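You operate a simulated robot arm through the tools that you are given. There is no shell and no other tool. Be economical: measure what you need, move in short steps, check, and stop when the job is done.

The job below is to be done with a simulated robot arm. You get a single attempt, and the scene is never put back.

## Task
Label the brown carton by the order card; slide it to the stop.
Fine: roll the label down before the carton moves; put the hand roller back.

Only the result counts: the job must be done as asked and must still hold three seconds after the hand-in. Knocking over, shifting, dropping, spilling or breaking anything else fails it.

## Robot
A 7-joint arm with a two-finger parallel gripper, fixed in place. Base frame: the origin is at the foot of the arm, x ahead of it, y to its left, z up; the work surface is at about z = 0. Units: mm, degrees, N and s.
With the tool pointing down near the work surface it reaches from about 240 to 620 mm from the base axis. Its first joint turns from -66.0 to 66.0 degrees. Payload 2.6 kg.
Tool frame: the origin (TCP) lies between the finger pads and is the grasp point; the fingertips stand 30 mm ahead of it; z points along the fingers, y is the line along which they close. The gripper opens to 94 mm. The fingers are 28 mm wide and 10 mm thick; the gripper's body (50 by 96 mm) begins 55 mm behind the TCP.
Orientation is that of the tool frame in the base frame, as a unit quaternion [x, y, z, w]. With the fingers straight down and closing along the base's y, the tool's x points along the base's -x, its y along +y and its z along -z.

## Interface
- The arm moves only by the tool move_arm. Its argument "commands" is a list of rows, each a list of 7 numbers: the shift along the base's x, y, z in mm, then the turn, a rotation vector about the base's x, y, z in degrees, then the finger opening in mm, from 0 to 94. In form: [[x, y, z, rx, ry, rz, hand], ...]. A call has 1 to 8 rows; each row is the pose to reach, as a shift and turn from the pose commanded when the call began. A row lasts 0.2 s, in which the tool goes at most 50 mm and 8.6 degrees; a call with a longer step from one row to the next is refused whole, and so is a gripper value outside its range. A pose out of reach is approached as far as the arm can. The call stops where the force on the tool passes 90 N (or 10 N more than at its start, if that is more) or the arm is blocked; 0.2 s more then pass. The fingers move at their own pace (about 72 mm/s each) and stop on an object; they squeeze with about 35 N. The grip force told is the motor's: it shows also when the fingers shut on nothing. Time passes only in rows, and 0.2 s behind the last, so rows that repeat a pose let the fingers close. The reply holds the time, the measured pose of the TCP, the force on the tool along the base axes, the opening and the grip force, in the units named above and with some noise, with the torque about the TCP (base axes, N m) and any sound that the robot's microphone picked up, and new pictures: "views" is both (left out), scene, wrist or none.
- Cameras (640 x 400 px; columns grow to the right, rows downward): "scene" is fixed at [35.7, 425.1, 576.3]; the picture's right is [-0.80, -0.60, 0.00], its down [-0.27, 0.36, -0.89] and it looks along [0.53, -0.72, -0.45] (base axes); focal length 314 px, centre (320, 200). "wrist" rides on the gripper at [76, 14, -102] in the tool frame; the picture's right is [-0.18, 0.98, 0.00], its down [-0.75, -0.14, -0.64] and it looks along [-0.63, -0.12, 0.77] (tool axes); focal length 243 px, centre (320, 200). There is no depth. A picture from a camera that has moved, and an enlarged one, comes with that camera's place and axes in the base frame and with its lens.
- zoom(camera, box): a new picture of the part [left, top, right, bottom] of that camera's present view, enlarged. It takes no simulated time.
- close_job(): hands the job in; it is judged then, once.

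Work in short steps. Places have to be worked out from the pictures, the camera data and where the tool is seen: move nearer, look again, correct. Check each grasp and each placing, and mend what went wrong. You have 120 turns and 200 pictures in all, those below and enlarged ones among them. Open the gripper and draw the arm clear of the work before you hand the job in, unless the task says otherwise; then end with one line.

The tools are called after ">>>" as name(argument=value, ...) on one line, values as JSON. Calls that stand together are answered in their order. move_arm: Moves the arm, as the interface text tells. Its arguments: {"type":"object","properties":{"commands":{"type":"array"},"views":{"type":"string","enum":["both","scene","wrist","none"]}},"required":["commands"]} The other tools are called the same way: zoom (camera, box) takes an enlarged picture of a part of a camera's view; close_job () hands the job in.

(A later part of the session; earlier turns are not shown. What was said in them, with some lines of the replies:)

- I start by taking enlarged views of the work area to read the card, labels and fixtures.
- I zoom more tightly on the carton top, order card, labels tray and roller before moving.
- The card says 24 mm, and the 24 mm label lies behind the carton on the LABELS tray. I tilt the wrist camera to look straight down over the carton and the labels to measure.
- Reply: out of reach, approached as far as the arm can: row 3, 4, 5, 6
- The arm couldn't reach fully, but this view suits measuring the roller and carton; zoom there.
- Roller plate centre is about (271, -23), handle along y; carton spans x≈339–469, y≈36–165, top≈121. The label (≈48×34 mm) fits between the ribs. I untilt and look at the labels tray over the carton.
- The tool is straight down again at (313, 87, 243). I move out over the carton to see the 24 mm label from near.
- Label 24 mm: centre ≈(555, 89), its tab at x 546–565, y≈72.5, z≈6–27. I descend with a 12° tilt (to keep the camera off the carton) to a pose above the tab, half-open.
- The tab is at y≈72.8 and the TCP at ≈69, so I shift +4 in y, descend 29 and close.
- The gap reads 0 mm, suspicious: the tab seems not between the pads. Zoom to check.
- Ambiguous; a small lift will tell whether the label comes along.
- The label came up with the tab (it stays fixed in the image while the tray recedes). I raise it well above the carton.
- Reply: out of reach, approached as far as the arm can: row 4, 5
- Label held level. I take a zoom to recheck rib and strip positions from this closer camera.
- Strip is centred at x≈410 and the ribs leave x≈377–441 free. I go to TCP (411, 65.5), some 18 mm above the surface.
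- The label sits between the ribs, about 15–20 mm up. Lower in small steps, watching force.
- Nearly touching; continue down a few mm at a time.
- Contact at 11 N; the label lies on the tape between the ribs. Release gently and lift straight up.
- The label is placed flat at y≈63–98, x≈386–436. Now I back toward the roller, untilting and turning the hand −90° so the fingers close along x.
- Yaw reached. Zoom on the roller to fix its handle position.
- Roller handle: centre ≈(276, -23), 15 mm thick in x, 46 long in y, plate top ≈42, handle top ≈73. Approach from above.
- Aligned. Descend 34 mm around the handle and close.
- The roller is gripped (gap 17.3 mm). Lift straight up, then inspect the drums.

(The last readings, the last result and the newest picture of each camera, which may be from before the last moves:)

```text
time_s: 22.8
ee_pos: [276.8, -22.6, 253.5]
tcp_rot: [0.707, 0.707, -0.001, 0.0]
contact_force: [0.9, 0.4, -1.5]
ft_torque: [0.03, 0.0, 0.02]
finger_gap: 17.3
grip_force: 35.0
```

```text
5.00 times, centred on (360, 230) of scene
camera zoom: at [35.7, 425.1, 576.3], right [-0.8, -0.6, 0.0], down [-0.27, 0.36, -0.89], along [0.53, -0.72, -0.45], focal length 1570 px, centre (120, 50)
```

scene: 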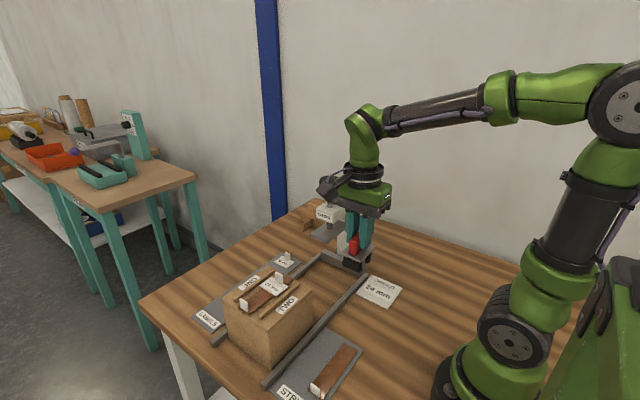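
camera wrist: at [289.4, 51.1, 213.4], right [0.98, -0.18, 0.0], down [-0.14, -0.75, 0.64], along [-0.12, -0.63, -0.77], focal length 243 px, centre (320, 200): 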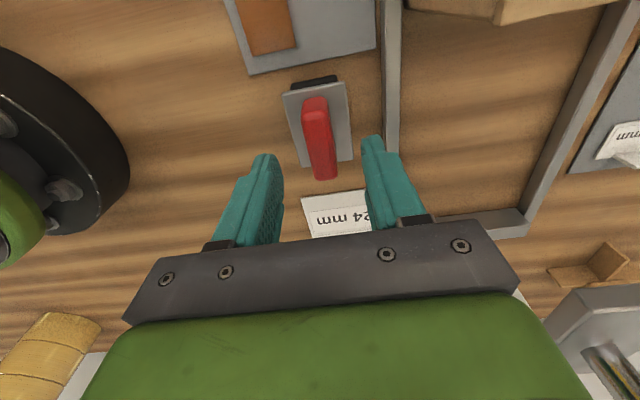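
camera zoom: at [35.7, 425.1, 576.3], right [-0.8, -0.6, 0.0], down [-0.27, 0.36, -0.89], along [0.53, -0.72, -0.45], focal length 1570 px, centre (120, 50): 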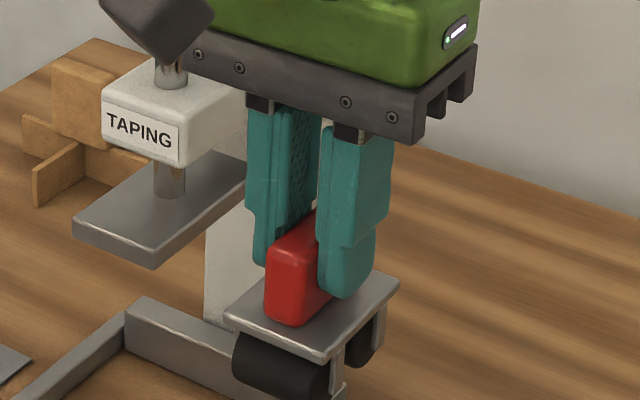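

Holding well. Move over the carton, to (411, 110), about 60 mm above the label.

>>> move_arm(commands=[[25, 25, 10, 0, 0, 0, 6], [55, 55, 10, 0, 0, 0, 6], [85, 85, 10, 0, 0, 0, 6], [115, 115, 10, 0, 0, 0, 6], [134, 132, 10, 0, 0, 0, 6], [134, 132, -10, 0, 0, 0, 6], [134, 132, -10, 0, 0, 0, 6]], views="both")

>>> zoom(camera="scene", box=[220, 220, 332, 310])

```text
time_s: 24.4
ee_pos: [411.5, 108.8, 242.5]
tcp_rot: [0.707, 0.707, 0.001, 0.0]
contact_force: [-0.1, -0.1, -1.3]
ft_torque: [-0.02, 0.01, -0.02]
finger_gap: 17.5
grip_force: 34.7
camera wrist: at [425.6, 184.1, 346.8], right [0.98, -0.18, 0.0], down [-0.14, -0.75, 0.64], along [-0.12, -0.63, -0.77], focal length 243 px, centre (320, 200)
```

scene: 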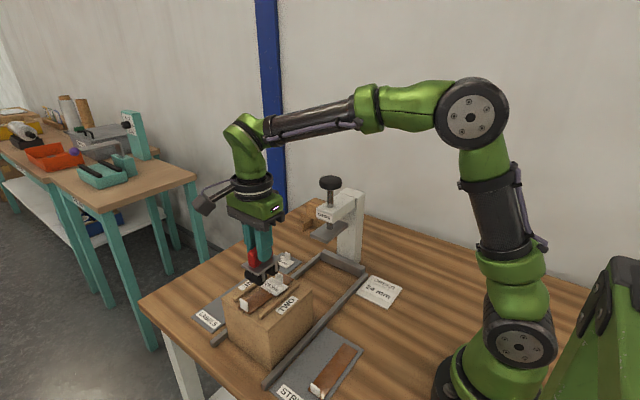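
wrist: 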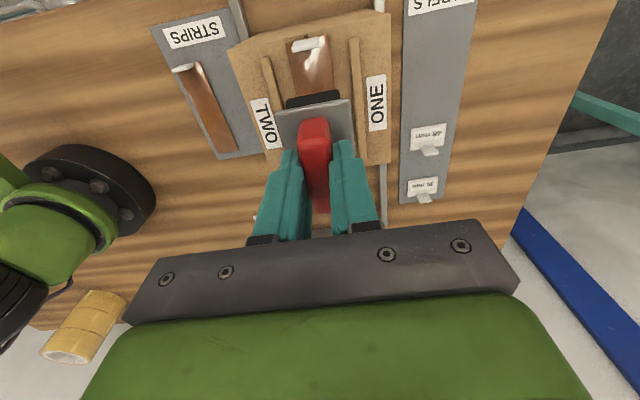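

```text
4.44 times, centred on (276, 265) of scene
camera zoom: at [35.7, 425.1, 576.3], right [-0.8, -0.6, 0.0], down [-0.27, 0.36, -0.89], along [0.53, -0.72, -0.45], focal length 1395 px, centre (516, -89)
```

zoom: 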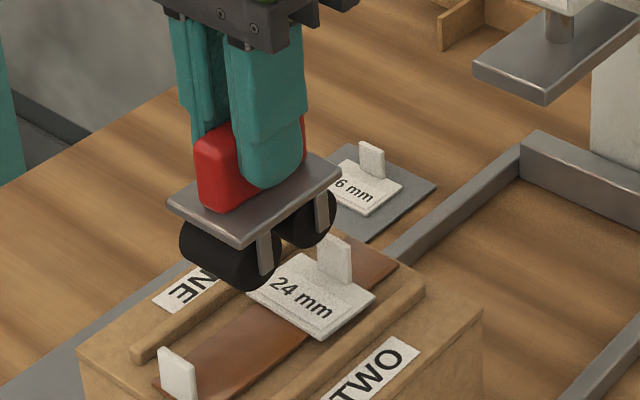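

The front drum is above the label behind its tab, the rear drum clear of the strip tab. Lower towards contact.

>>> move_arm(commands=[[-0.5, 2, -15, 0, 0, 0, 6], [-0.5, 2, -30, 0, 0, 0, 6], [-0.5, 2, -36, 0, 0, 0, 6], [-0.5, 2, -36, 0, 0, 0, 6]], views="none")

>>> zoom(camera="scene", box=[220, 230, 316, 310])

```text
time_s: 25.4
ee_pos: [409.9, 110.4, 206.8]
tcp_rot: [0.707, 0.707, 0.0, 0.0]
contact_force: [0.4, -0.7, -1.6]
ft_torque: [0.0, 0.01, 0.01]
finger_gap: 17.3
grip_force: 34.6
```

```text
5.00 times, centred on (268, 270) of scene
camera zoom: at [35.7, 425.1, 576.3], right [-0.8, -0.6, 0.0], down [-0.27, 0.36, -0.89], along [0.53, -0.72, -0.45], focal length 1570 px, centre (580, -150)
```

zoom: 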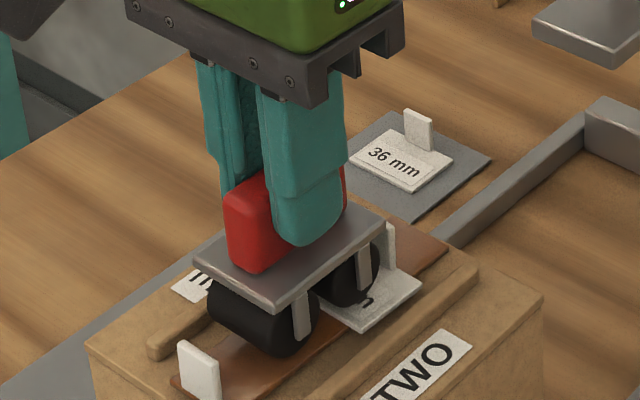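

Lower slowly into contact.

>>> move_arm(commands=[[0, 0, -1, 0, 0, 0, 6], [0, 0, -2, 0, 0, 0, 6], [0, 0, -3, 0, 0, 0, 6], [0, 0, -4, 0, 0, 0, 6]], views="none")

```text
time_s: 26.4
ee_pos: [410.3, 112.8, 203.4]
tcp_rot: [0.707, 0.707, -0.001, 0.0]
contact_force: [0.8, 0.1, -0.9]
ft_torque: [0.01, 0.01, 0.0]
finger_gap: 17.3
grip_force: 34.8
```

>>> move_arm(commands=[[0, 0, -1, 0, 0, 0, 6], [0, 0, -2, 0, 0, 0, 6]], views="none")

```text
time_s: 27.0
ee_pos: [409.0, 110.1, 200.7]
tcp_rot: [0.707, 0.707, 0.001, 0.001]
contact_force: [0.1, -0.3, 1.7]
ft_torque: [-0.06, -0.05, 0.0]
finger_gap: 17.3
grip_force: 35.2
```

Contact is starting; press a bit more.

>>> move_arm(commands=[[0, 0, -0.7, 0, 0, 0, 6], [0, 0, -1.5, 0, 0, 0, 6]], views="none")

>>> zoom(camera="scene", box=[220, 230, 316, 310])

```text
time_s: 27.6
ee_pos: [409.7, 111.4, 201.1]
tcp_rot: [0.707, 0.707, 0.001, 0.001]
contact_force: [-1.1, -0.3, 10.2]
ft_torque: [-0.25, 0.11, -0.05]
finger_gap: 17.2
grip_force: 35.4
```

```text
5.00 times, centred on (268, 270) of scene
camera zoom: at [35.7, 425.0, 576.3], right [-0.8, -0.6, 0.0], down [-0.27, 0.36, -0.89], along [0.53, -0.72, -0.45], focal length 1570 px, centre (580, -150)
```

zoom: 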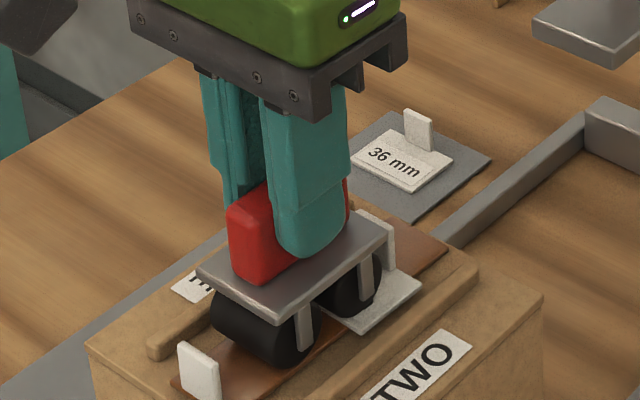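

Front drum bears on the label at ~11 N. Press to ~20 N and roll toward the tab and back.

>>> move_arm(commands=[[0, 0, -1.5, 0, 0, 0, 6], [0, -3, -1.5, 0, 0, 0, 6], [0, -6, -1.5, 0, 0, 0, 6], [0, -8, -1.5, 0, 0, 0, 6], [0, -8, -1.5, 0, 0, 0, 6]], views="none")

>>> zoom(camera="scene", box=[220, 230, 316, 310])

```text
time_s: 28.8
ee_pos: [411.2, 103.0, 198.4]
tcp_rot: [0.707, 0.707, 0.002, 0.0]
contact_force: [0.7, -0.6, 24.6]
ft_torque: [-0.51, -0.05, 0.0]
finger_gap: 17.4
grip_force: 35.0
```

```text
5.00 times, centred on (268, 270) of scene
camera zoom: at [35.6, 425.0, 576.3], right [-0.8, -0.6, 0.0], down [-0.27, 0.36, -0.89], along [0.53, -0.72, -0.45], focal length 1570 px, centre (580, -150)
```

zoom: 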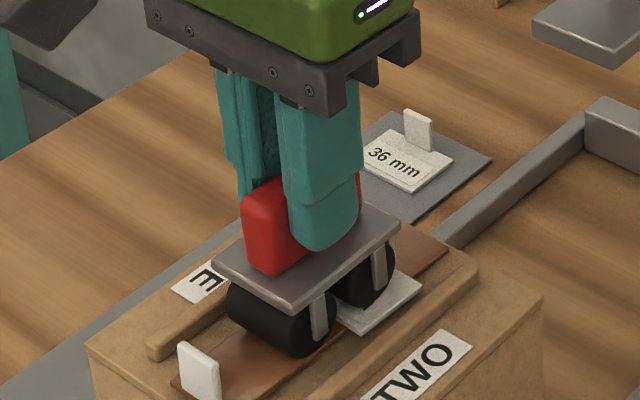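

Rolling works at ~25 N without sideways force. Continue: a bit further toward the tab, then back to the +y label edge, twice.

>>> move_arm(commands=[[0, -2, 0, 0, 0, 0, 6], [0, 2, 0, 0, 0, 0, 6], [0, 6, 0, 0, 0, 0, 6], [0, 10, 0, 0, 0, 0, 6], [0, 6, 0, 0, 0, 0, 6], [0, 2, 0, 0, 0, 0, 6], [0, -2, 0, 0, 0, 0, 6], [0, -2, 0, 0, 0, 0, 6]], views="none")

>>> zoom(camera="scene", box=[220, 230, 316, 310])

```text
time_s: 30.6
ee_pos: [408.8, 100.9, 197.5]
tcp_rot: [0.708, 0.707, 0.0, 0.001]
contact_force: [2.0, -0.7, 19.5]
ft_torque: [-0.4, -0.2, 0.01]
finger_gap: 17.5
grip_force: 34.9
```

```text
5.00 times, centred on (268, 270) of scene
camera zoom: at [35.6, 425.0, 576.3], right [-0.8, -0.6, 0.0], down [-0.27, 0.36, -0.89], along [0.53, -0.72, -0.45], focal length 1570 px, centre (580, -150)
```

zoom: 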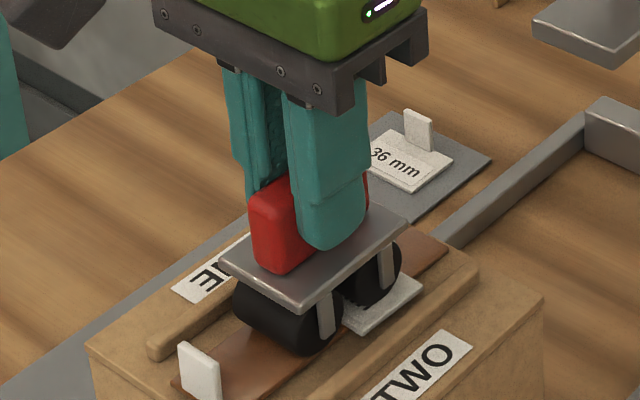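

Another pass covering from right at the tab to the label's +y edge.

>>> move_arm(commands=[[0, -1.5, -0.5, 0, 0, 0, 6], [0, 3, -0.5, 0, 0, 0, 6], [0, 7.5, -0.5, 0, 0, 0, 6], [0, 12, -0.5, 0, 0, 0, 6], [0, 14, -0.5, 0, 0, 0, 6], [0, 8, -0.5, 0, 0, 0, 6], [0, 2, -0.5, 0, 0, 0, 6], [0, -1.5, -0.5, 0, 0, 0, 6]], views="none")

>>> move_arm(commands=[[0, 4.5, 0, 0, 0, 0, 6], [0, 9, 0, 0, 0, 0, 6], [0, 13.5, 0, 0, 0, 0, 6], [0, 13.5, 10, 0, 0, 0, 6], [0, 13.5, 50, 0, 0, 0, 6], [0, 13.5, 80, 0, 0, 0, 6], [0, 13.5, 80, 0, 0, 0, 6]], views="scene")

>>> zoom(camera="scene", box=[220, 230, 316, 310])

```text
time_s: 32.4
ee_pos: [411.1, 99.8, 198.5]
tcp_rot: [0.706, 0.708, 0.002, 0.0]
contact_force: [1.6, 6.3, 25.2]
ft_torque: [-0.08, -0.09, 0.02]
finger_gap: 17.4
grip_force: 34.9
```

```text
time_s: 34.0
ee_pos: [409.5, 111.3, 278.0]
tcp_rot: [0.707, 0.707, -0.001, -0.001]
contact_force: [-0.4, -0.2, -1.4]
ft_torque: [0.0, 0.01, 0.01]
finger_gap: 17.3
grip_force: 35.5
```

scene: 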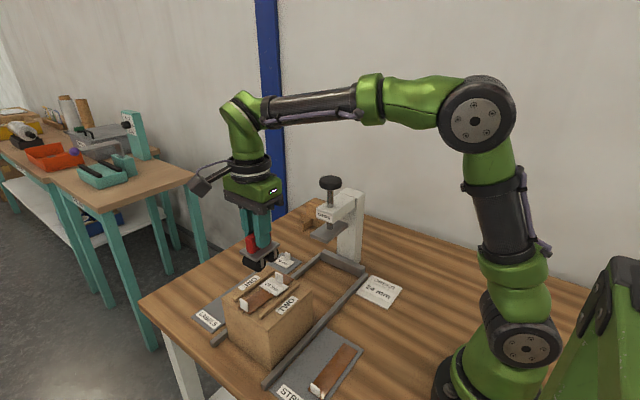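

```text
5.00 times, centred on (268, 270) of scene
camera zoom: at [35.7, 425.1, 576.3], right [-0.8, -0.6, 0.0], down [-0.27, 0.36, -0.89], along [0.53, -0.72, -0.45], focal length 1570 px, centre (580, -150)
```

zoom: 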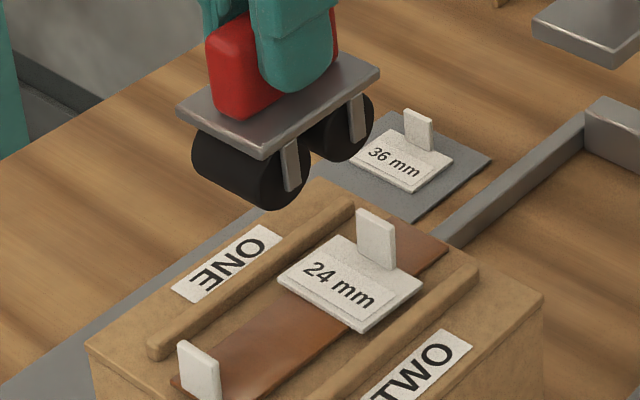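

The label stayed put. Return the roller: travel back above its home by the exact sum of commanded shifts.

>>> move_arm(commands=[[-27, -27, 0, 0, 0, 0, 6], [-54, -54, 0, 0, 0, 0, 6], [-81, -81, 0, 0, 0, 0, 6], [-108, -108, 0, 0, 0, 0, 6], [-133.5, -136, 0, 0, 0, 0, 6], [-133.5, -136, -40, 0, 0, 0, 6], [-133.5, -136, -80, 0, 0, 0, 6], [-133.5, -136, -80, 0, 0, 0, 6]], views="none")

>>> move_arm(commands=[[0, 0, -40, 0, 0, 0, 6], [0, 0, -80, 0, 0, 0, 6], [0, 0, -105, 0, 0, 0, 6], [0, 0, -114, 0, 0, 0, 6], [0, 0, -114, 0, 0, 0, 6]], views="none")

>>> zoom(camera="scene", box=[310, 250, 406, 340])

```text
time_s: 35.8
ee_pos: [273.1, -20.6, 198.8]
tcp_rot: [0.707, 0.708, 0.0, 0.001]
contact_force: [0.1, -0.1, -1.7]
ft_torque: [0.01, 0.01, -0.03]
finger_gap: 17.3
grip_force: 34.8
```

```text
time_s: 37.0
ee_pos: [275.9, -22.1, 84.5]
tcp_rot: [0.707, 0.707, 0.0, 0.0]
contact_force: [0.3, 0.1, -1.7]
ft_torque: [0.01, 0.0, 0.0]
finger_gap: 17.3
grip_force: 34.8
```

```text
4.44 times, centred on (358, 295) of scene
camera zoom: at [35.7, 425.0, 576.3], right [-0.8, -0.6, 0.0], down [-0.27, 0.36, -0.89], along [0.53, -0.72, -0.45], focal length 1395 px, centre (151, -222)
```

zoom: 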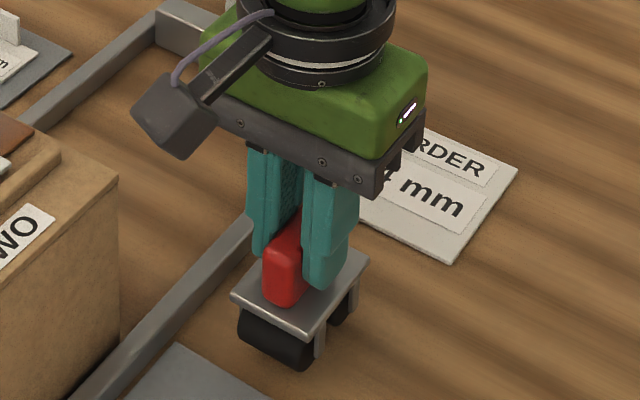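

Right above its spot; 5.5 mm to go. Lower gently.

>>> move_arm(commands=[[0, 0, -2.5, 0, 0, 0, 6], [0, 0, -4.5, 0, 0, 0, 6], [0, 0, -5.7, 0, 0, 0, 6], [0, 0, -5.7, 0, 0, 0, 6]], views="none")

```text
time_s: 38.0
ee_pos: [276.2, -24.8, 77.4]
tcp_rot: [0.707, 0.707, 0.0, 0.0]
contact_force: [0.8, 0.5, -2.3]
ft_torque: [0.01, 0.02, -0.01]
finger_gap: 17.3
grip_force: 34.7
```

>>> move_arm(commands=[[0, 0, -0.7, 0, 0, 0, 6], [0, 0, -1.4, 0, 0, 0, 6], [0, 0, -1.4, 0, 0, 0, 6]], views="none")

>>> zoom(camera="scene", box=[320, 290, 384, 350])

```text
time_s: 38.8
ee_pos: [276.5, -22.8, 76.3]
tcp_rot: [0.707, 0.707, 0.0, 0.001]
contact_force: [0.2, 0.1, -2.5]
ft_torque: [0.01, 0.03, 0.01]
finger_gap: 17.2
grip_force: 35.1
```

```text
6.67 times, centred on (352, 320) of scene
camera zoom: at [35.7, 425.0, 576.3], right [-0.8, -0.6, 0.0], down [-0.27, 0.36, -0.89], along [0.53, -0.72, -0.45], focal length 2093 px, centre (107, -600)
```

zoom: 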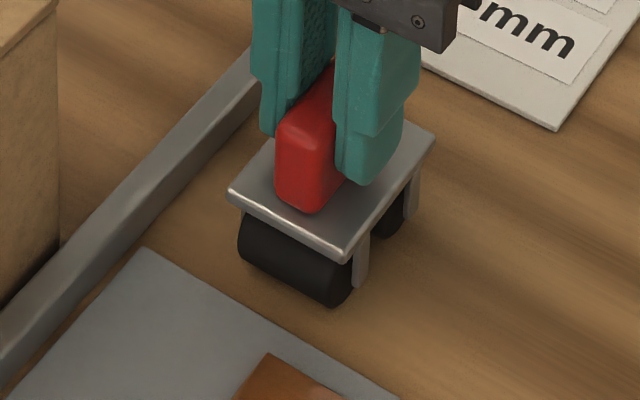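

Plate is still ~1–2 mm higher in the picture than originally and no contact yet; lower further.

>>> move_arm(commands=[[0, 0, -0.8, 0, 0, 0, 6], [0, 0, -1.6, 0, 0, 0, 6], [0, 0, -1.6, 0, 0, 0, 6]], views="none")

```text
time_s: 39.6
ee_pos: [277.9, -22.0, 74.8]
tcp_rot: [0.708, 0.706, 0.0, 0.0]
contact_force: [-15.3, -0.1, 49.2]
ft_torque: [0.59, 0.69, 0.09]
finger_gap: 17.3
grip_force: 35.4
```

Firm table contact now; relax 1.3 mm before releasing.

>>> move_arm(commands=[[0, 0, 0.8, 0, 0, 0, 6], [0, 0, 1.3, 0, 0, 0, 6], [0, 0, 1.3, 0, 0, 0, 6]], views="none")

>>> zoom(camera="scene", box=[320, 290, 384, 350])

```text
time_s: 40.4
ee_pos: [277.4, -21.5, 75.0]
tcp_rot: [0.707, 0.707, 0.0, 0.001]
contact_force: [-9.7, 0.1, 29.3]
ft_torque: [0.39, 0.45, 0.12]
finger_gap: 17.4
grip_force: 34.8
```

```text
6.67 times, centred on (352, 320) of scene
camera zoom: at [35.6, 425.1, 576.3], right [-0.8, -0.6, 0.0], down [-0.27, 0.36, -0.89], along [0.53, -0.72, -0.45], focal length 2093 px, centre (107, -600)
```

zoom: 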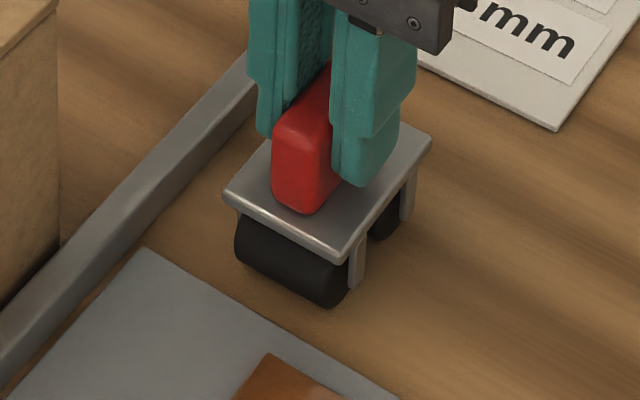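

>>> move_arm(commands=[[0, 0, 0.8, 0, 0, 0, 6], [-1, 0, 1.5, 0, 0, 0, 6], [-1, 0, 1.5, 0, 0, 0, 6]], views="none")

```text
time_s: 41.2
ee_pos: [275.1, -23.0, 76.8]
tcp_rot: [0.707, 0.707, 0.0, 0.0]
contact_force: [-0.4, 0.6, -1.5]
ft_torque: [0.0, -0.03, -0.04]
finger_gap: 17.4
grip_force: 35.4
```

Force is gone; check position, then settle.

>>> move_arm(commands=[[0, 0, -0.5, 0, 0, 0, 6], [0, 0, -0.9, 0, 0, 0, 6]], views="none")

>>> zoom(camera="scene", box=[320, 290, 384, 350])

```text
time_s: 41.8
ee_pos: [275.1, -23.2, 76.0]
tcp_rot: [0.707, 0.707, 0.0, 0.0]
contact_force: [0.2, -0.6, -1.9]
ft_torque: [0.01, 0.04, 0.0]
finger_gap: 17.3
grip_force: 35.1
```

```text
6.67 times, centred on (352, 320) of scene
camera zoom: at [35.7, 425.0, 576.3], right [-0.8, -0.6, 0.0], down [-0.27, 0.36, -0.89], along [0.53, -0.72, -0.45], focal length 2093 px, centre (107, -600)
```

zoom: 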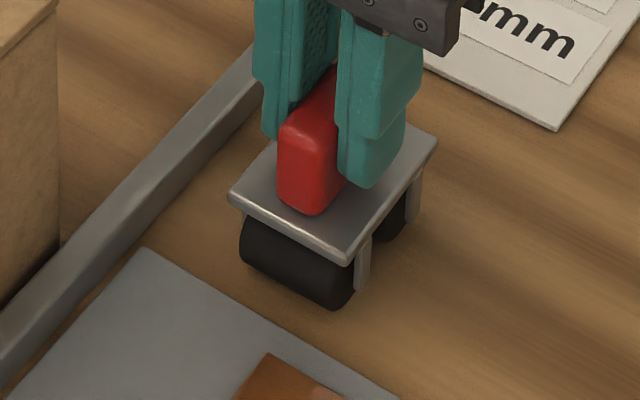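

It matches the original picture within a pixel or two. Release and lift away.

>>> move_arm(commands=[[0, 0, -0.3, 0, 0, 0, 12], [0, 0, -0.3, 0, 0, 0, 30], [0, 0, -0.3, 0, 0, 0, 45], [0, 0, -0.3, 0, 0, 0, 45], [0, 0, 30, 0, 0, 0, 45], [0, 0, 70, 0, 0, 0, 45], [0, 0, 110, 0, 0, 0, 45], [0, 0, 150, 0, 0, 0, 45]], views="wrist")

>>> zoom(camera="scene", box=[320, 290, 384, 350])

```text
time_s: 43.6
ee_pos: [276.8, -21.2, 223.7]
tcp_rot: [0.707, 0.707, 0.0, 0.0]
contact_force: [-0.1, -0.2, 0.1]
ft_torque: [0.0, 0.03, 0.02]
finger_gap: 44.9
grip_force: 0.1
camera wrist: at [290.7, 54.0, 327.4], right [0.98, -0.18, 0.0], down [-0.14, -0.75, 0.64], along [-0.12, -0.63, -0.77], focal length 243 px, centre (320, 200)
```

wrist: 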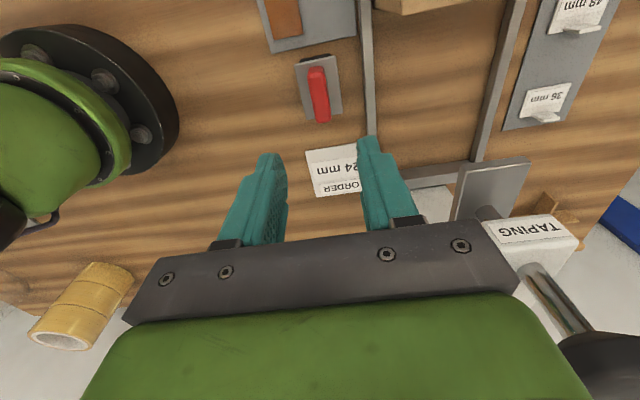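

```text
6.67 times, centred on (352, 320) of scene
camera zoom: at [35.7, 425.0, 576.3], right [-0.8, -0.6, 0.0], down [-0.27, 0.36, -0.89], along [0.53, -0.72, -0.45], focal length 2093 px, centre (107, -600)
```

zoom: 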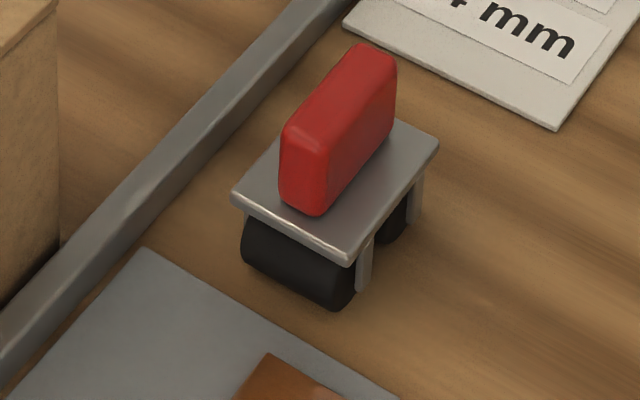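

Roller is back exactly where it stood. Now I carry the hand around to the +y side of the carton, leaning 25° so the body stays clear of carton top and press.

>>> move_arm(commands=[[10, 30, 40, -3, 0, 0, 60], [25, 60, 45, -6, 0, 0, 70], [45, 95, 45, -9.5, 0, 0, 70], [65, 130, 45, -13, 0, 0, 70], [85, 165, 45, -17, 0, 0, 70], [105, 200, 45, -21, 0, 0, 70], [127, 240, 45, -25, 0, 0, 70], [127, 240, 45, -25, 0, 0, 70]], views="both")

```text
refused: row 1 steps farther than a row can; nothing moved
```

>>> move_arm(commands=[[8, 24, 30, -3, 0, 0, 60], [25, 60, 45, -6, 0, 0, 70], [45, 95, 45, -9.5, 0, 0, 70], [65, 130, 45, -13, 0, 0, 70], [85, 165, 45, -17, 0, 0, 70], [105, 200, 45, -21, 0, 0, 70], [127, 240, 45, -25, 0, 0, 70], [127, 240, 45, -25, 0, 0, 70]], views="both")

```text
time_s: 45.4
ee_pos: [399.0, 216.8, 273.0]
tcp_rot: [0.69, 0.69, -0.154, 0.154]
contact_force: [-0.1, -0.1, 0.2]
ft_torque: [0.0, -0.02, 0.0]
finger_gap: 69.9
grip_force: 0.0
camera wrist: at [413.9, 328.6, 333.3], right [0.98, -0.17, 0.08], down [-0.14, -0.41, 0.9], along [-0.12, -0.9, -0.43], focal length 243 px, centre (320, 200)
```

scene: 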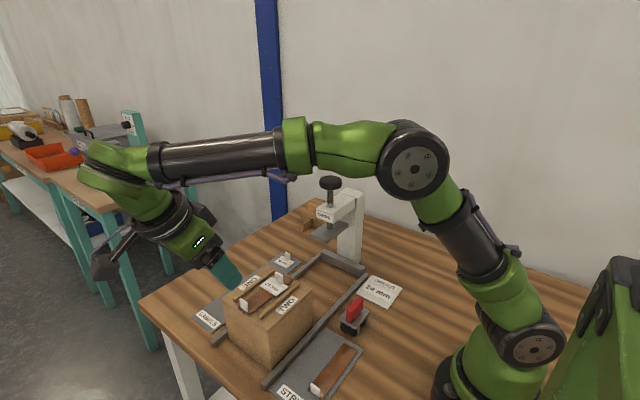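
wrist: 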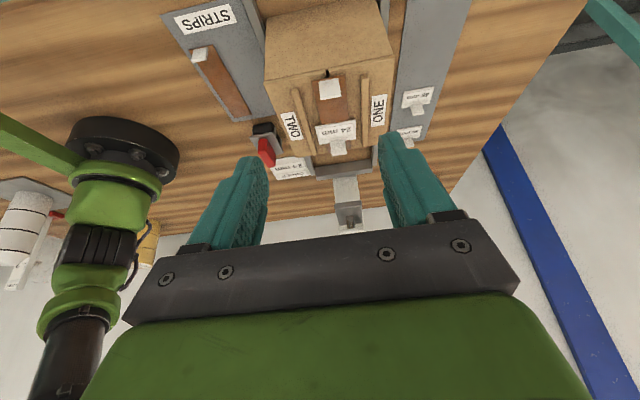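

Clear of everything. Lower beside the +y face.

>>> move_arm(commands=[[5, 4, -40, 0, 0, 0, 70], [5, 4, -80, 0, 0, 0, 70], [5, 4, -120, 0, 0, 0, 70], [5, 4, -160, 0, 0, 0, 70], [5, 4, -193, 0, 0, 0, 70], [5, 4, -193, 0, 0, 0, 70]], views="both")

```text
time_s: 46.8
ee_pos: [408.4, 221.1, 77.4]
tcp_rot: [0.69, 0.69, -0.153, 0.153]
contact_force: [-0.6, 0.3, -0.3]
ft_torque: [-0.03, -0.01, 0.02]
finger_gap: 70.1
grip_force: 0.1
camera wrist: at [423.1, 332.2, 139.2], right [0.98, -0.17, 0.08], down [-0.14, -0.41, 0.9], along [-0.12, -0.9, -0.43], focal length 243 px, centre (320, 200)
```

scene: 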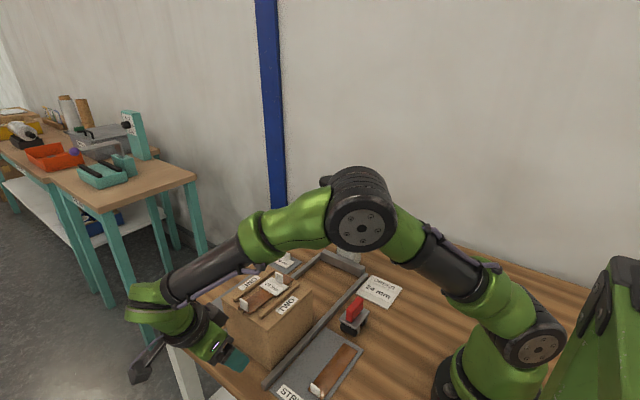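
wrist: 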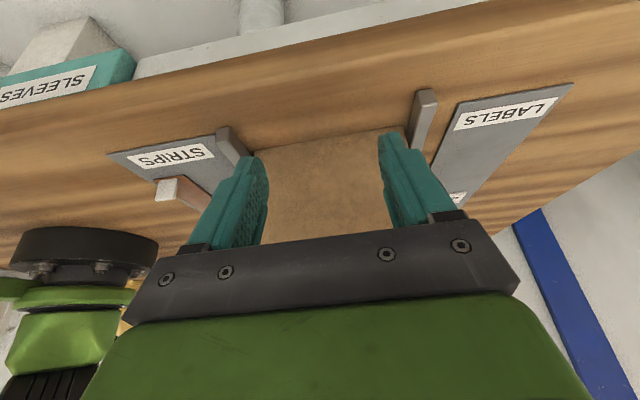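

Fingers are in front of the carton's +y face between the rails. Advance slowly to touch and begin pushing.

>>> move_arm(commands=[[-2, -12, 0, 0, 0, 0, 70], [-3, -24, 0, 0, 0, 0, 70], [-3, -32, 0, 0, 0, 0, 70], [-3, -38, 0, 0, 0, 0, 70], [-3, -44, 0, 0, 0, 0, 70]], views="scene")

>>> zoom(camera="scene", box=[180, 240, 370, 400])

```text
time_s: 48.0
ee_pos: [404.4, 177.7, 79.4]
tcp_rot: [0.69, 0.691, -0.152, 0.153]
contact_force: [1.0, 1.4, 0.7]
ft_torque: [0.03, 0.01, 0.02]
finger_gap: 69.9
grip_force: 0.1
```

scene: 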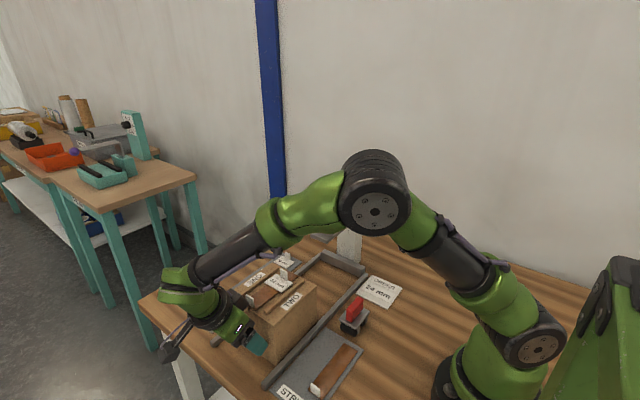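

```text
2.50 times, centred on (275, 320) of scene
camera zoom: at [35.7, 425.1, 576.3], right [-0.8, -0.6, 0.0], down [-0.27, 0.36, -0.89], along [0.53, -0.72, -0.45], focal length 785 px, centre (432, -100)
```

zoom: 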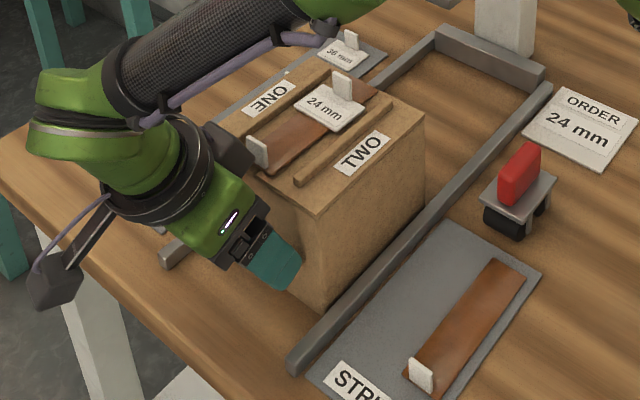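

The carton slides easily (1–2 N). Continue pushing steadily.

>>> move_arm(commands=[[0, -8, 0, 0, 0, 0, 70], [0, -16, 0, 0, 0, 0, 70], [0, -24, 0, 0, 0, 0, 70], [0, -32, 0, 0, 0, 0, 70], [0, -40, 0, 0, 0, 0, 70], [0, -48, 0, 0, 0, 0, 70], [0, -56, 0, 0, 0, 0, 70]], views="both")

>>> zoom(camera="scene", box=[180, 200, 400, 360])

```text
time_s: 49.6
ee_pos: [403.5, 121.0, 78.7]
tcp_rot: [0.691, 0.69, -0.153, 0.153]
contact_force: [1.0, 1.7, 1.3]
ft_torque: [0.01, -0.04, 0.03]
finger_gap: 70.1
grip_force: 0.0
camera wrist: at [418.7, 232.6, 140.4], right [0.98, -0.17, 0.08], down [-0.14, -0.41, 0.9], along [-0.12, -0.9, -0.43], focal length 243 px, centre (320, 200)
```

scene: 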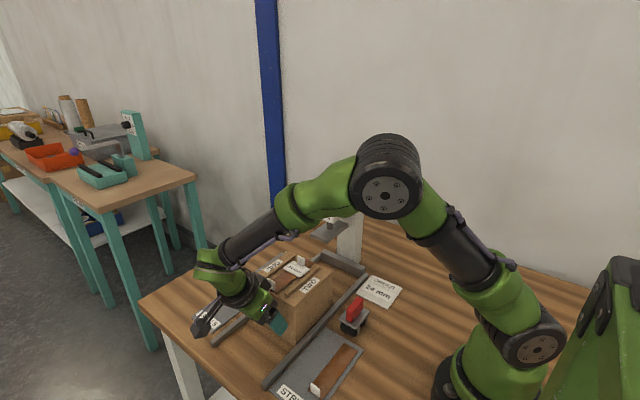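
wrist: 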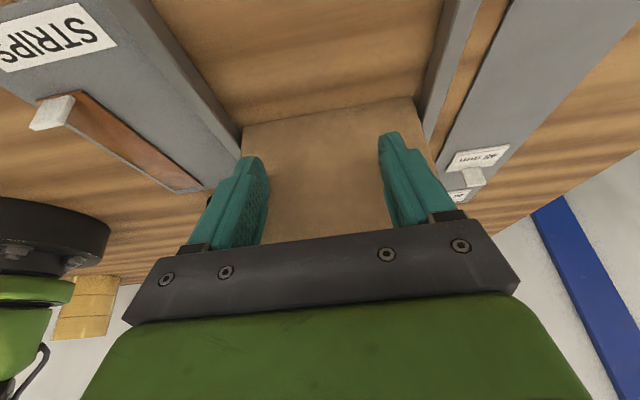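

```text
2.50 times, centred on (290, 280) of scene
camera zoom: at [35.7, 425.1, 576.3], right [-0.8, -0.6, 0.0], down [-0.27, 0.36, -0.89], along [0.53, -0.72, -0.45], focal length 785 px, centre (395, 0)
```

zoom: 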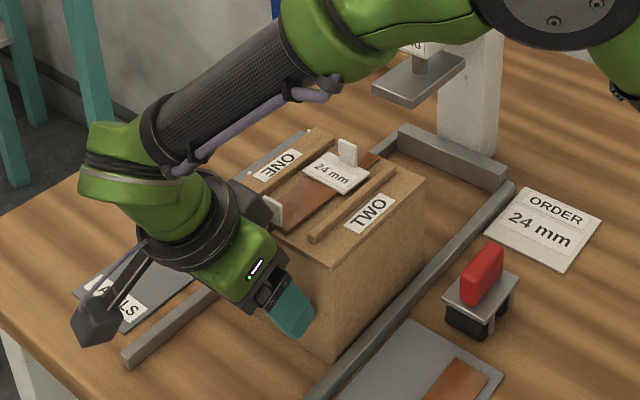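

Steady. Continue.

>>> move_arm(commands=[[0, -9, 0, 0, 0, 0, 70], [0, -18, 0, 0, 0, 0, 70], [0, -27, 0, 0, 0, 0, 70], [0, -36, 0, 0, 0, 0, 70], [0, -45, 0, 0, 0, 0, 70], [0, -54, 0, 0, 0, 0, 70], [0, -63, 0, 0, 0, 0, 70], [0, -72, 0, 0, 0, 0, 70]], views="scene")

>>> zoom(camera="scene", box=[200, 180, 420, 340])

```text
time_s: 51.4
ee_pos: [407.4, 50.3, 76.8]
tcp_rot: [0.691, 0.69, -0.153, 0.154]
contact_force: [0.2, 1.4, 1.7]
ft_torque: [0.06, 0.04, 0.03]
finger_gap: 70.2
grip_force: 0.1
```

scene: 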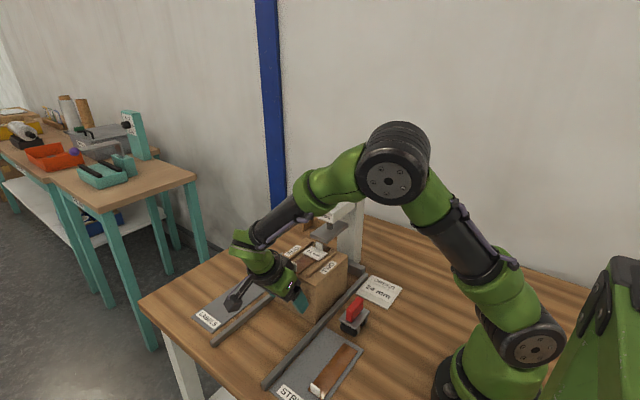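

```text
2.50 times, centred on (310, 260) of scene
camera zoom: at [35.7, 425.1, 576.3], right [-0.8, -0.6, 0.0], down [-0.27, 0.36, -0.89], along [0.53, -0.72, -0.45], focal length 785 px, centre (345, 50)
```

zoom: 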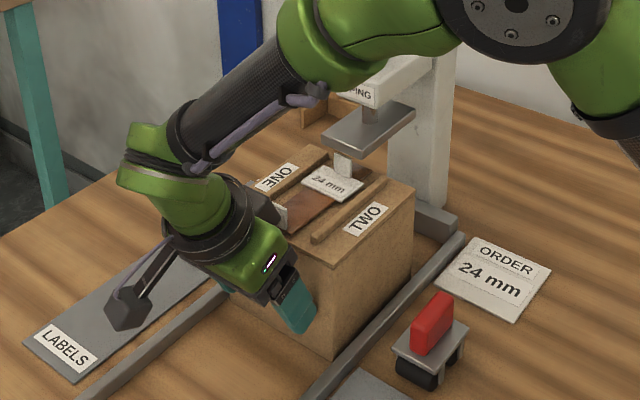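

The label's tab is now nearing the press plate; I check the clearance with the wrist camera, which sits about level with it.

>>> move_arm(commands=[[0, 0, 0, 0, 0, 0, 70]], views="wrist")

>>> zoom(camera="scene", box=[290, 210, 354, 250])

```text
time_s: 51.8
ee_pos: [407.3, 50.3, 77.6]
tcp_rot: [0.69, 0.69, -0.153, 0.153]
contact_force: [-0.1, 1.4, 0.3]
ft_torque: [-0.01, -0.04, 0.0]
finger_gap: 70.1
grip_force: 0.0
camera wrist: at [421.3, 161.6, 138.6], right [0.98, -0.17, 0.08], down [-0.14, -0.41, 0.9], along [-0.12, -0.9, -0.43], focal length 243 px, centre (320, 200)
```

wrist: 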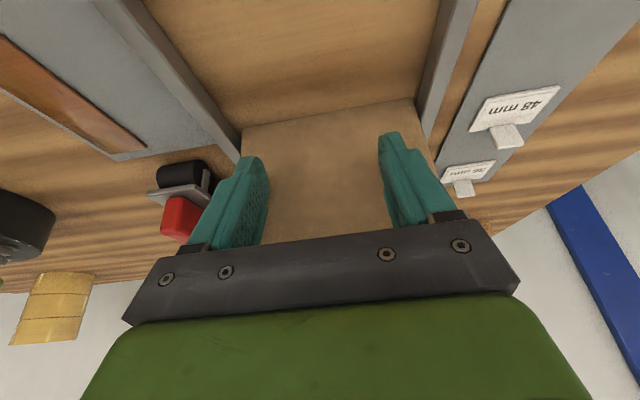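

```text
10.00 times, centred on (322, 230) of scene
camera zoom: at [35.7, 425.0, 576.3], right [-0.8, -0.6, 0.0], down [-0.27, 0.36, -0.89], along [0.53, -0.72, -0.45], focal length 3139 px, centre (300, -100)
```

zoom: 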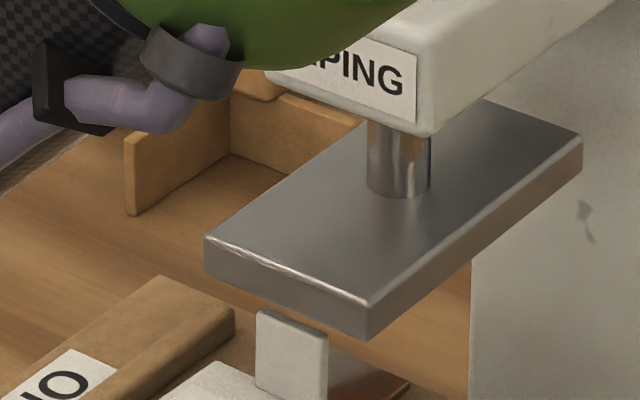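

My estimate puts the tab top at ≈144 and the plate underside at ≈151–158, so it should pass. I go on in small steps, watching force.

>>> move_arm(commands=[[0, -3, 0, 0, 0, 0, 70], [0, -6, 0, 0, 0, 0, 70], [0, -10, 0, 0, 0, 0, 70]], views="none")

>>> zoom(camera="scene", box=[290, 210, 354, 250])

```text
time_s: 52.6
ee_pos: [405.2, 41.2, 76.8]
tcp_rot: [0.69, 0.69, -0.153, 0.153]
contact_force: [-0.6, 1.5, -0.3]
ft_torque: [0.03, 0.01, -0.02]
finger_gap: 70.0
grip_force: 0.1
```

```text
10.00 times, centred on (322, 230) of scene
camera zoom: at [35.7, 425.1, 576.3], right [-0.8, -0.6, 0.0], down [-0.27, 0.36, -0.89], along [0.53, -0.72, -0.45], focal length 3139 px, centre (300, -100)
```

zoom: 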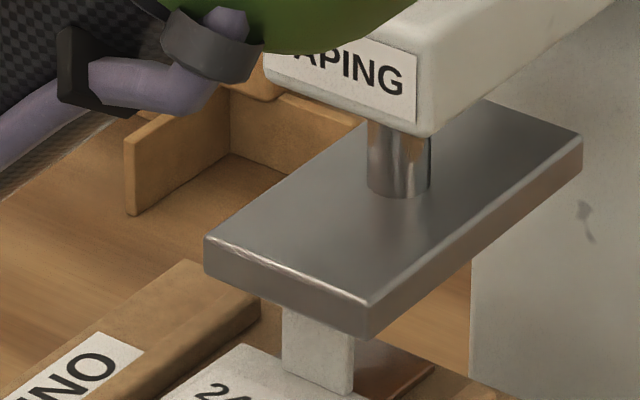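

The tab is slipping under the plate with no rise in force. Continue in moderate steps.

>>> move_arm(commands=[[0, -5, 0, 0, 0, 0, 70], [0, -10, 0, 0, 0, 0, 70], [0, -15, 0, 0, 0, 0, 70], [0, -20, 0, 0, 0, 0, 70]], views="none")

>>> zoom(camera="scene", box=[240, 190, 400, 290])

```text
time_s: 53.6
ee_pos: [406.1, 18.4, 77.5]
tcp_rot: [0.69, 0.69, -0.154, 0.153]
contact_force: [-0.4, 1.7, 1.9]
ft_torque: [0.0, 0.03, -0.03]
finger_gap: 69.9
grip_force: 0.1
```

```text
4.00 times, centred on (320, 240) of scene
camera zoom: at [35.7, 425.1, 576.3], right [-0.8, -0.6, 0.0], down [-0.27, 0.36, -0.89], along [0.53, -0.72, -0.45], focal length 1256 px, centre (320, 40)
```

zoom: 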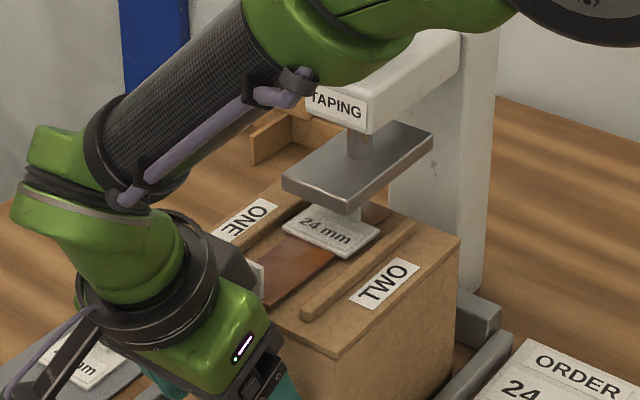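

Fine so far; about 40 mm to go. Continue slowly until the stop is felt.

>>> move_arm(commands=[[0, -5, 0, 0, 0, 0, 70], [0, -10, 0, 0, 0, 0, 70], [0, -15, 0, 0, 0, 0, 70], [0, -20, 0, 0, 0, 0, 70], [0, -24, 0, 0, 0, 0, 70]], views="scene")

>>> zoom(camera="scene", box=[260, 190, 420, 310])

```text
time_s: 54.8
ee_pos: [404.2, -4.2, 77.6]
tcp_rot: [0.69, 0.691, -0.152, 0.153]
contact_force: [0.6, 1.2, 0.8]
ft_torque: [0.04, -0.02, 0.01]
finger_gap: 70.2
grip_force: 0.0
```

scene: 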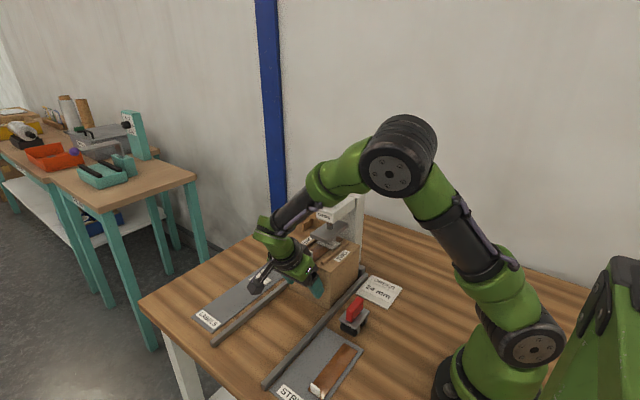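

```text
3.33 times, centred on (340, 250) of scene
camera zoom: at [35.7, 425.1, 576.3], right [-0.8, -0.6, 0.0], down [-0.27, 0.36, -0.89], along [0.53, -0.72, -0.45], focal length 1046 px, centre (253, 33)
```

zoom: 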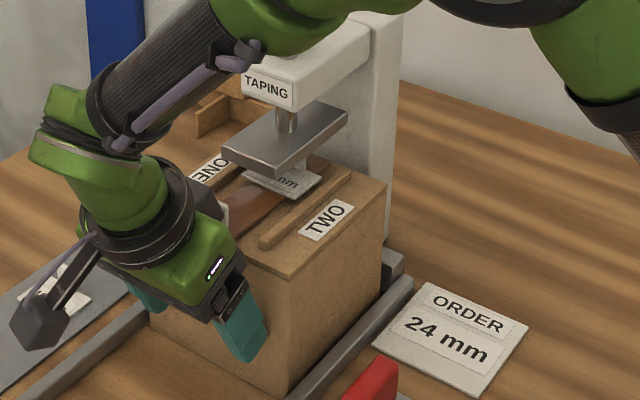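

Nearly there; finer steps.

>>> move_arm(commands=[[0, -3, 0, 0, 0, 0, 70], [0, -6, 0, 0, 0, 0, 70], [0, -8, 0, 0, 0, 0, 70]], views="none")

>>> zoom(camera="scene", box=[320, 230, 400, 290])

```text
time_s: 55.6
ee_pos: [402.4, -12.4, 78.1]
tcp_rot: [0.691, 0.69, -0.153, 0.153]
contact_force: [-0.5, 1.3, 1.2]
ft_torque: [0.02, -0.02, 0.0]
finger_gap: 69.8
grip_force: 0.1
```

```text
6.67 times, centred on (360, 260) of scene
camera zoom: at [35.7, 425.1, 576.3], right [-0.8, -0.6, 0.0], down [-0.27, 0.36, -0.89], along [0.53, -0.72, -0.45], focal length 2093 px, centre (53, -200)
```

zoom: 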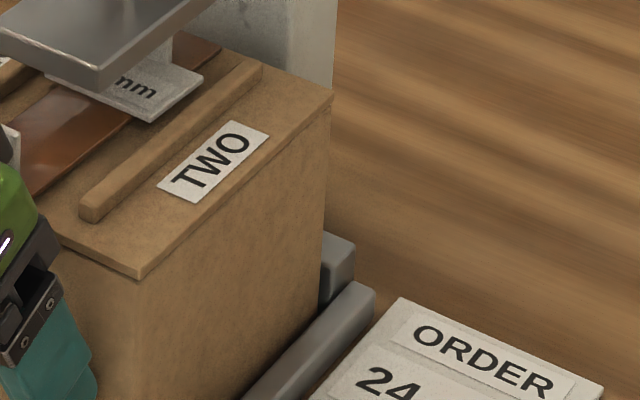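

>>> move_arm(commands=[[0, -2, 0, 0, 0, 0, 70], [0, -4, 0, 0, 0, 0, 70], [0, -6, 0, 0, 0, 0, 70]], views="none")

```text
time_s: 56.4
ee_pos: [404.2, -18.7, 78.3]
tcp_rot: [0.69, 0.691, -0.152, 0.152]
contact_force: [-2.2, 5.8, 2.0]
ft_torque: [0.05, 0.0, -0.04]
finger_gap: 69.9
grip_force: 0.1
```

Force is rising to 6 N: likely the stop. Press 2 mm more and look.

>>> move_arm(commands=[[0, -1, 0, 0, 0, 0, 70], [0, -2, 0, 0, 0, 0, 70], [0, -2, 0, 0, 0, 0, 70]], views="none")

>>> zoom(camera="scene", box=[320, 230, 400, 290])

```text
time_s: 57.2
ee_pos: [405.4, -18.2, 77.7]
tcp_rot: [0.69, 0.691, -0.152, 0.152]
contact_force: [-3.7, 24.9, 6.4]
ft_torque: [0.37, 0.17, -0.4]
finger_gap: 70.1
grip_force: 0.1
```

```text
6.67 times, centred on (360, 260) of scene
camera zoom: at [35.7, 425.1, 576.3], right [-0.8, -0.6, 0.0], down [-0.27, 0.36, -0.89], along [0.53, -0.72, -0.45], focal length 2093 px, centre (53, -200)
```

zoom: 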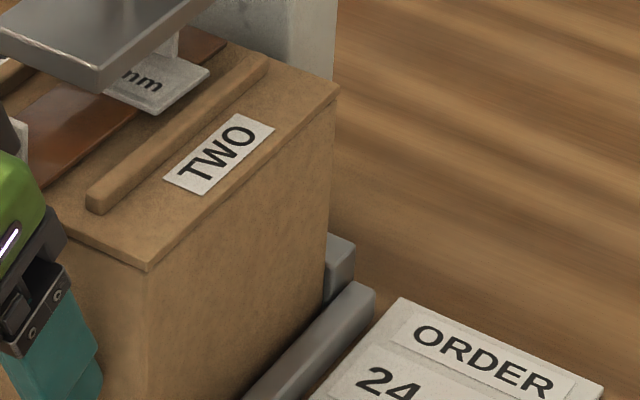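

Carton is blocked by the stop at 25 N. Back the hand off in +y, then raise it.

>>> move_arm(commands=[[0, 4, 0, 0, 0, 0, 70], [0, 15, 0, 0, 0, 0, 70], [0, 40, 0, 0, 0, 0, 70], [0, 75, 0, 0, 0, 0, 70], [0, 110, 20, 0, 0, 0, 70], [0, 130, 55, 0, 0, 0, 70], [0, 140, 95, 0, 0, 0, 70], [0, 140, 135, 0, 0, 0, 70]], views="both")

>>> zoom(camera="scene", box=[280, 190, 420, 320])

```text
time_s: 59.0
ee_pos: [404.9, 116.7, 211.2]
tcp_rot: [0.69, 0.69, -0.153, 0.153]
contact_force: [-0.2, 1.7, 0.1]
ft_torque: [-0.01, 0.02, -0.03]
finger_gap: 70.0
grip_force: 0.1
camera wrist: at [419.7, 228.6, 272.5], right [0.98, -0.17, 0.08], down [-0.14, -0.41, 0.9], along [-0.12, -0.9, -0.43], focal length 243 px, centre (320, 200)
```

scene: 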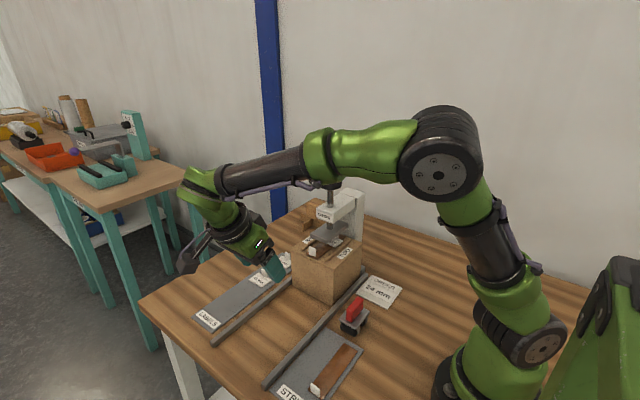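
wrist: 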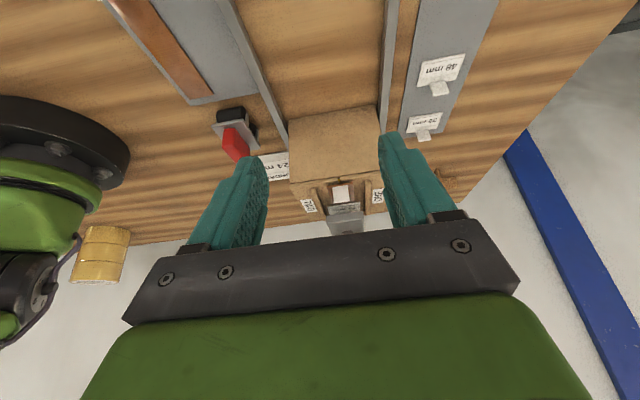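

```text
3.08 times, centred on (350, 255) of scene
camera zoom: at [35.7, 425.1, 576.3], right [-0.8, -0.6, 0.0], down [-0.27, 0.36, -0.89], along [0.53, -0.72, -0.45], focal length 966 px, centre (228, 31)
```

zoom: 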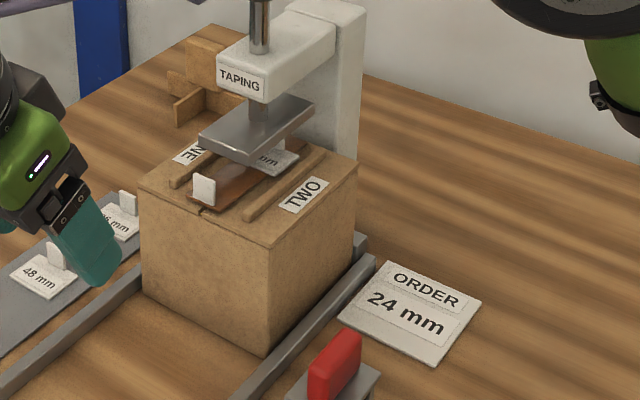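

The carton rests at the stop with the 24 mm label in place, roller home, trays undisturbed. I raise the arm a little more, fully open, then hand in.

>>> move_arm(commands=[[0, 10, 30, 0, 0, 0, 94], [0, 20, 60, 0, 0, 0, 94], [0, 20, 60, 0, 0, 0, 94]], views="none")

>>> zoom(camera="scene", box=[180, 190, 420, 400])

```text
time_s: 59.8
ee_pos: [401.9, 137.2, 273.1]
tcp_rot: [0.69, 0.69, -0.153, 0.153]
contact_force: [-0.5, -0.4, -0.3]
ft_torque: [-0.01, 0.01, 0.01]
finger_gap: 93.9
grip_force: 0.0
```

```text
1.90 times, centred on (300, 295) of scene
camera zoom: at [35.7, 425.1, 576.3], right [-0.8, -0.6, 0.0], down [-0.27, 0.36, -0.89], along [0.53, -0.72, -0.45], focal length 598 px, centre (358, 19)
```

zoom: 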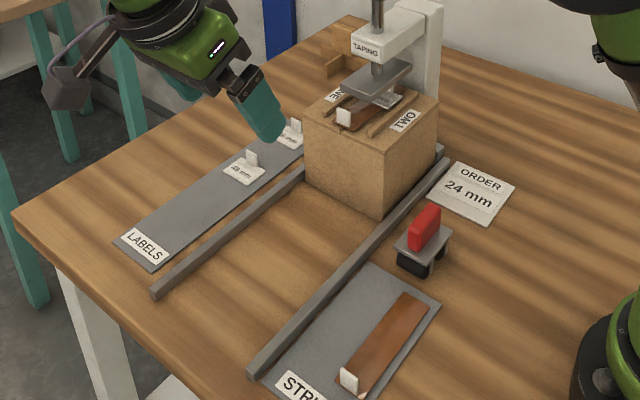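

Everything is in order; handing in.

>>> close_job()

```text
The job is handed in.
```

I put the 24 mm label on the brown carton, rolled it down at about 25 N, returned the roller to its place, and then slid the carton to the stop. The roller could not reach the last 15–20 mm of the label, next to its standing tab.
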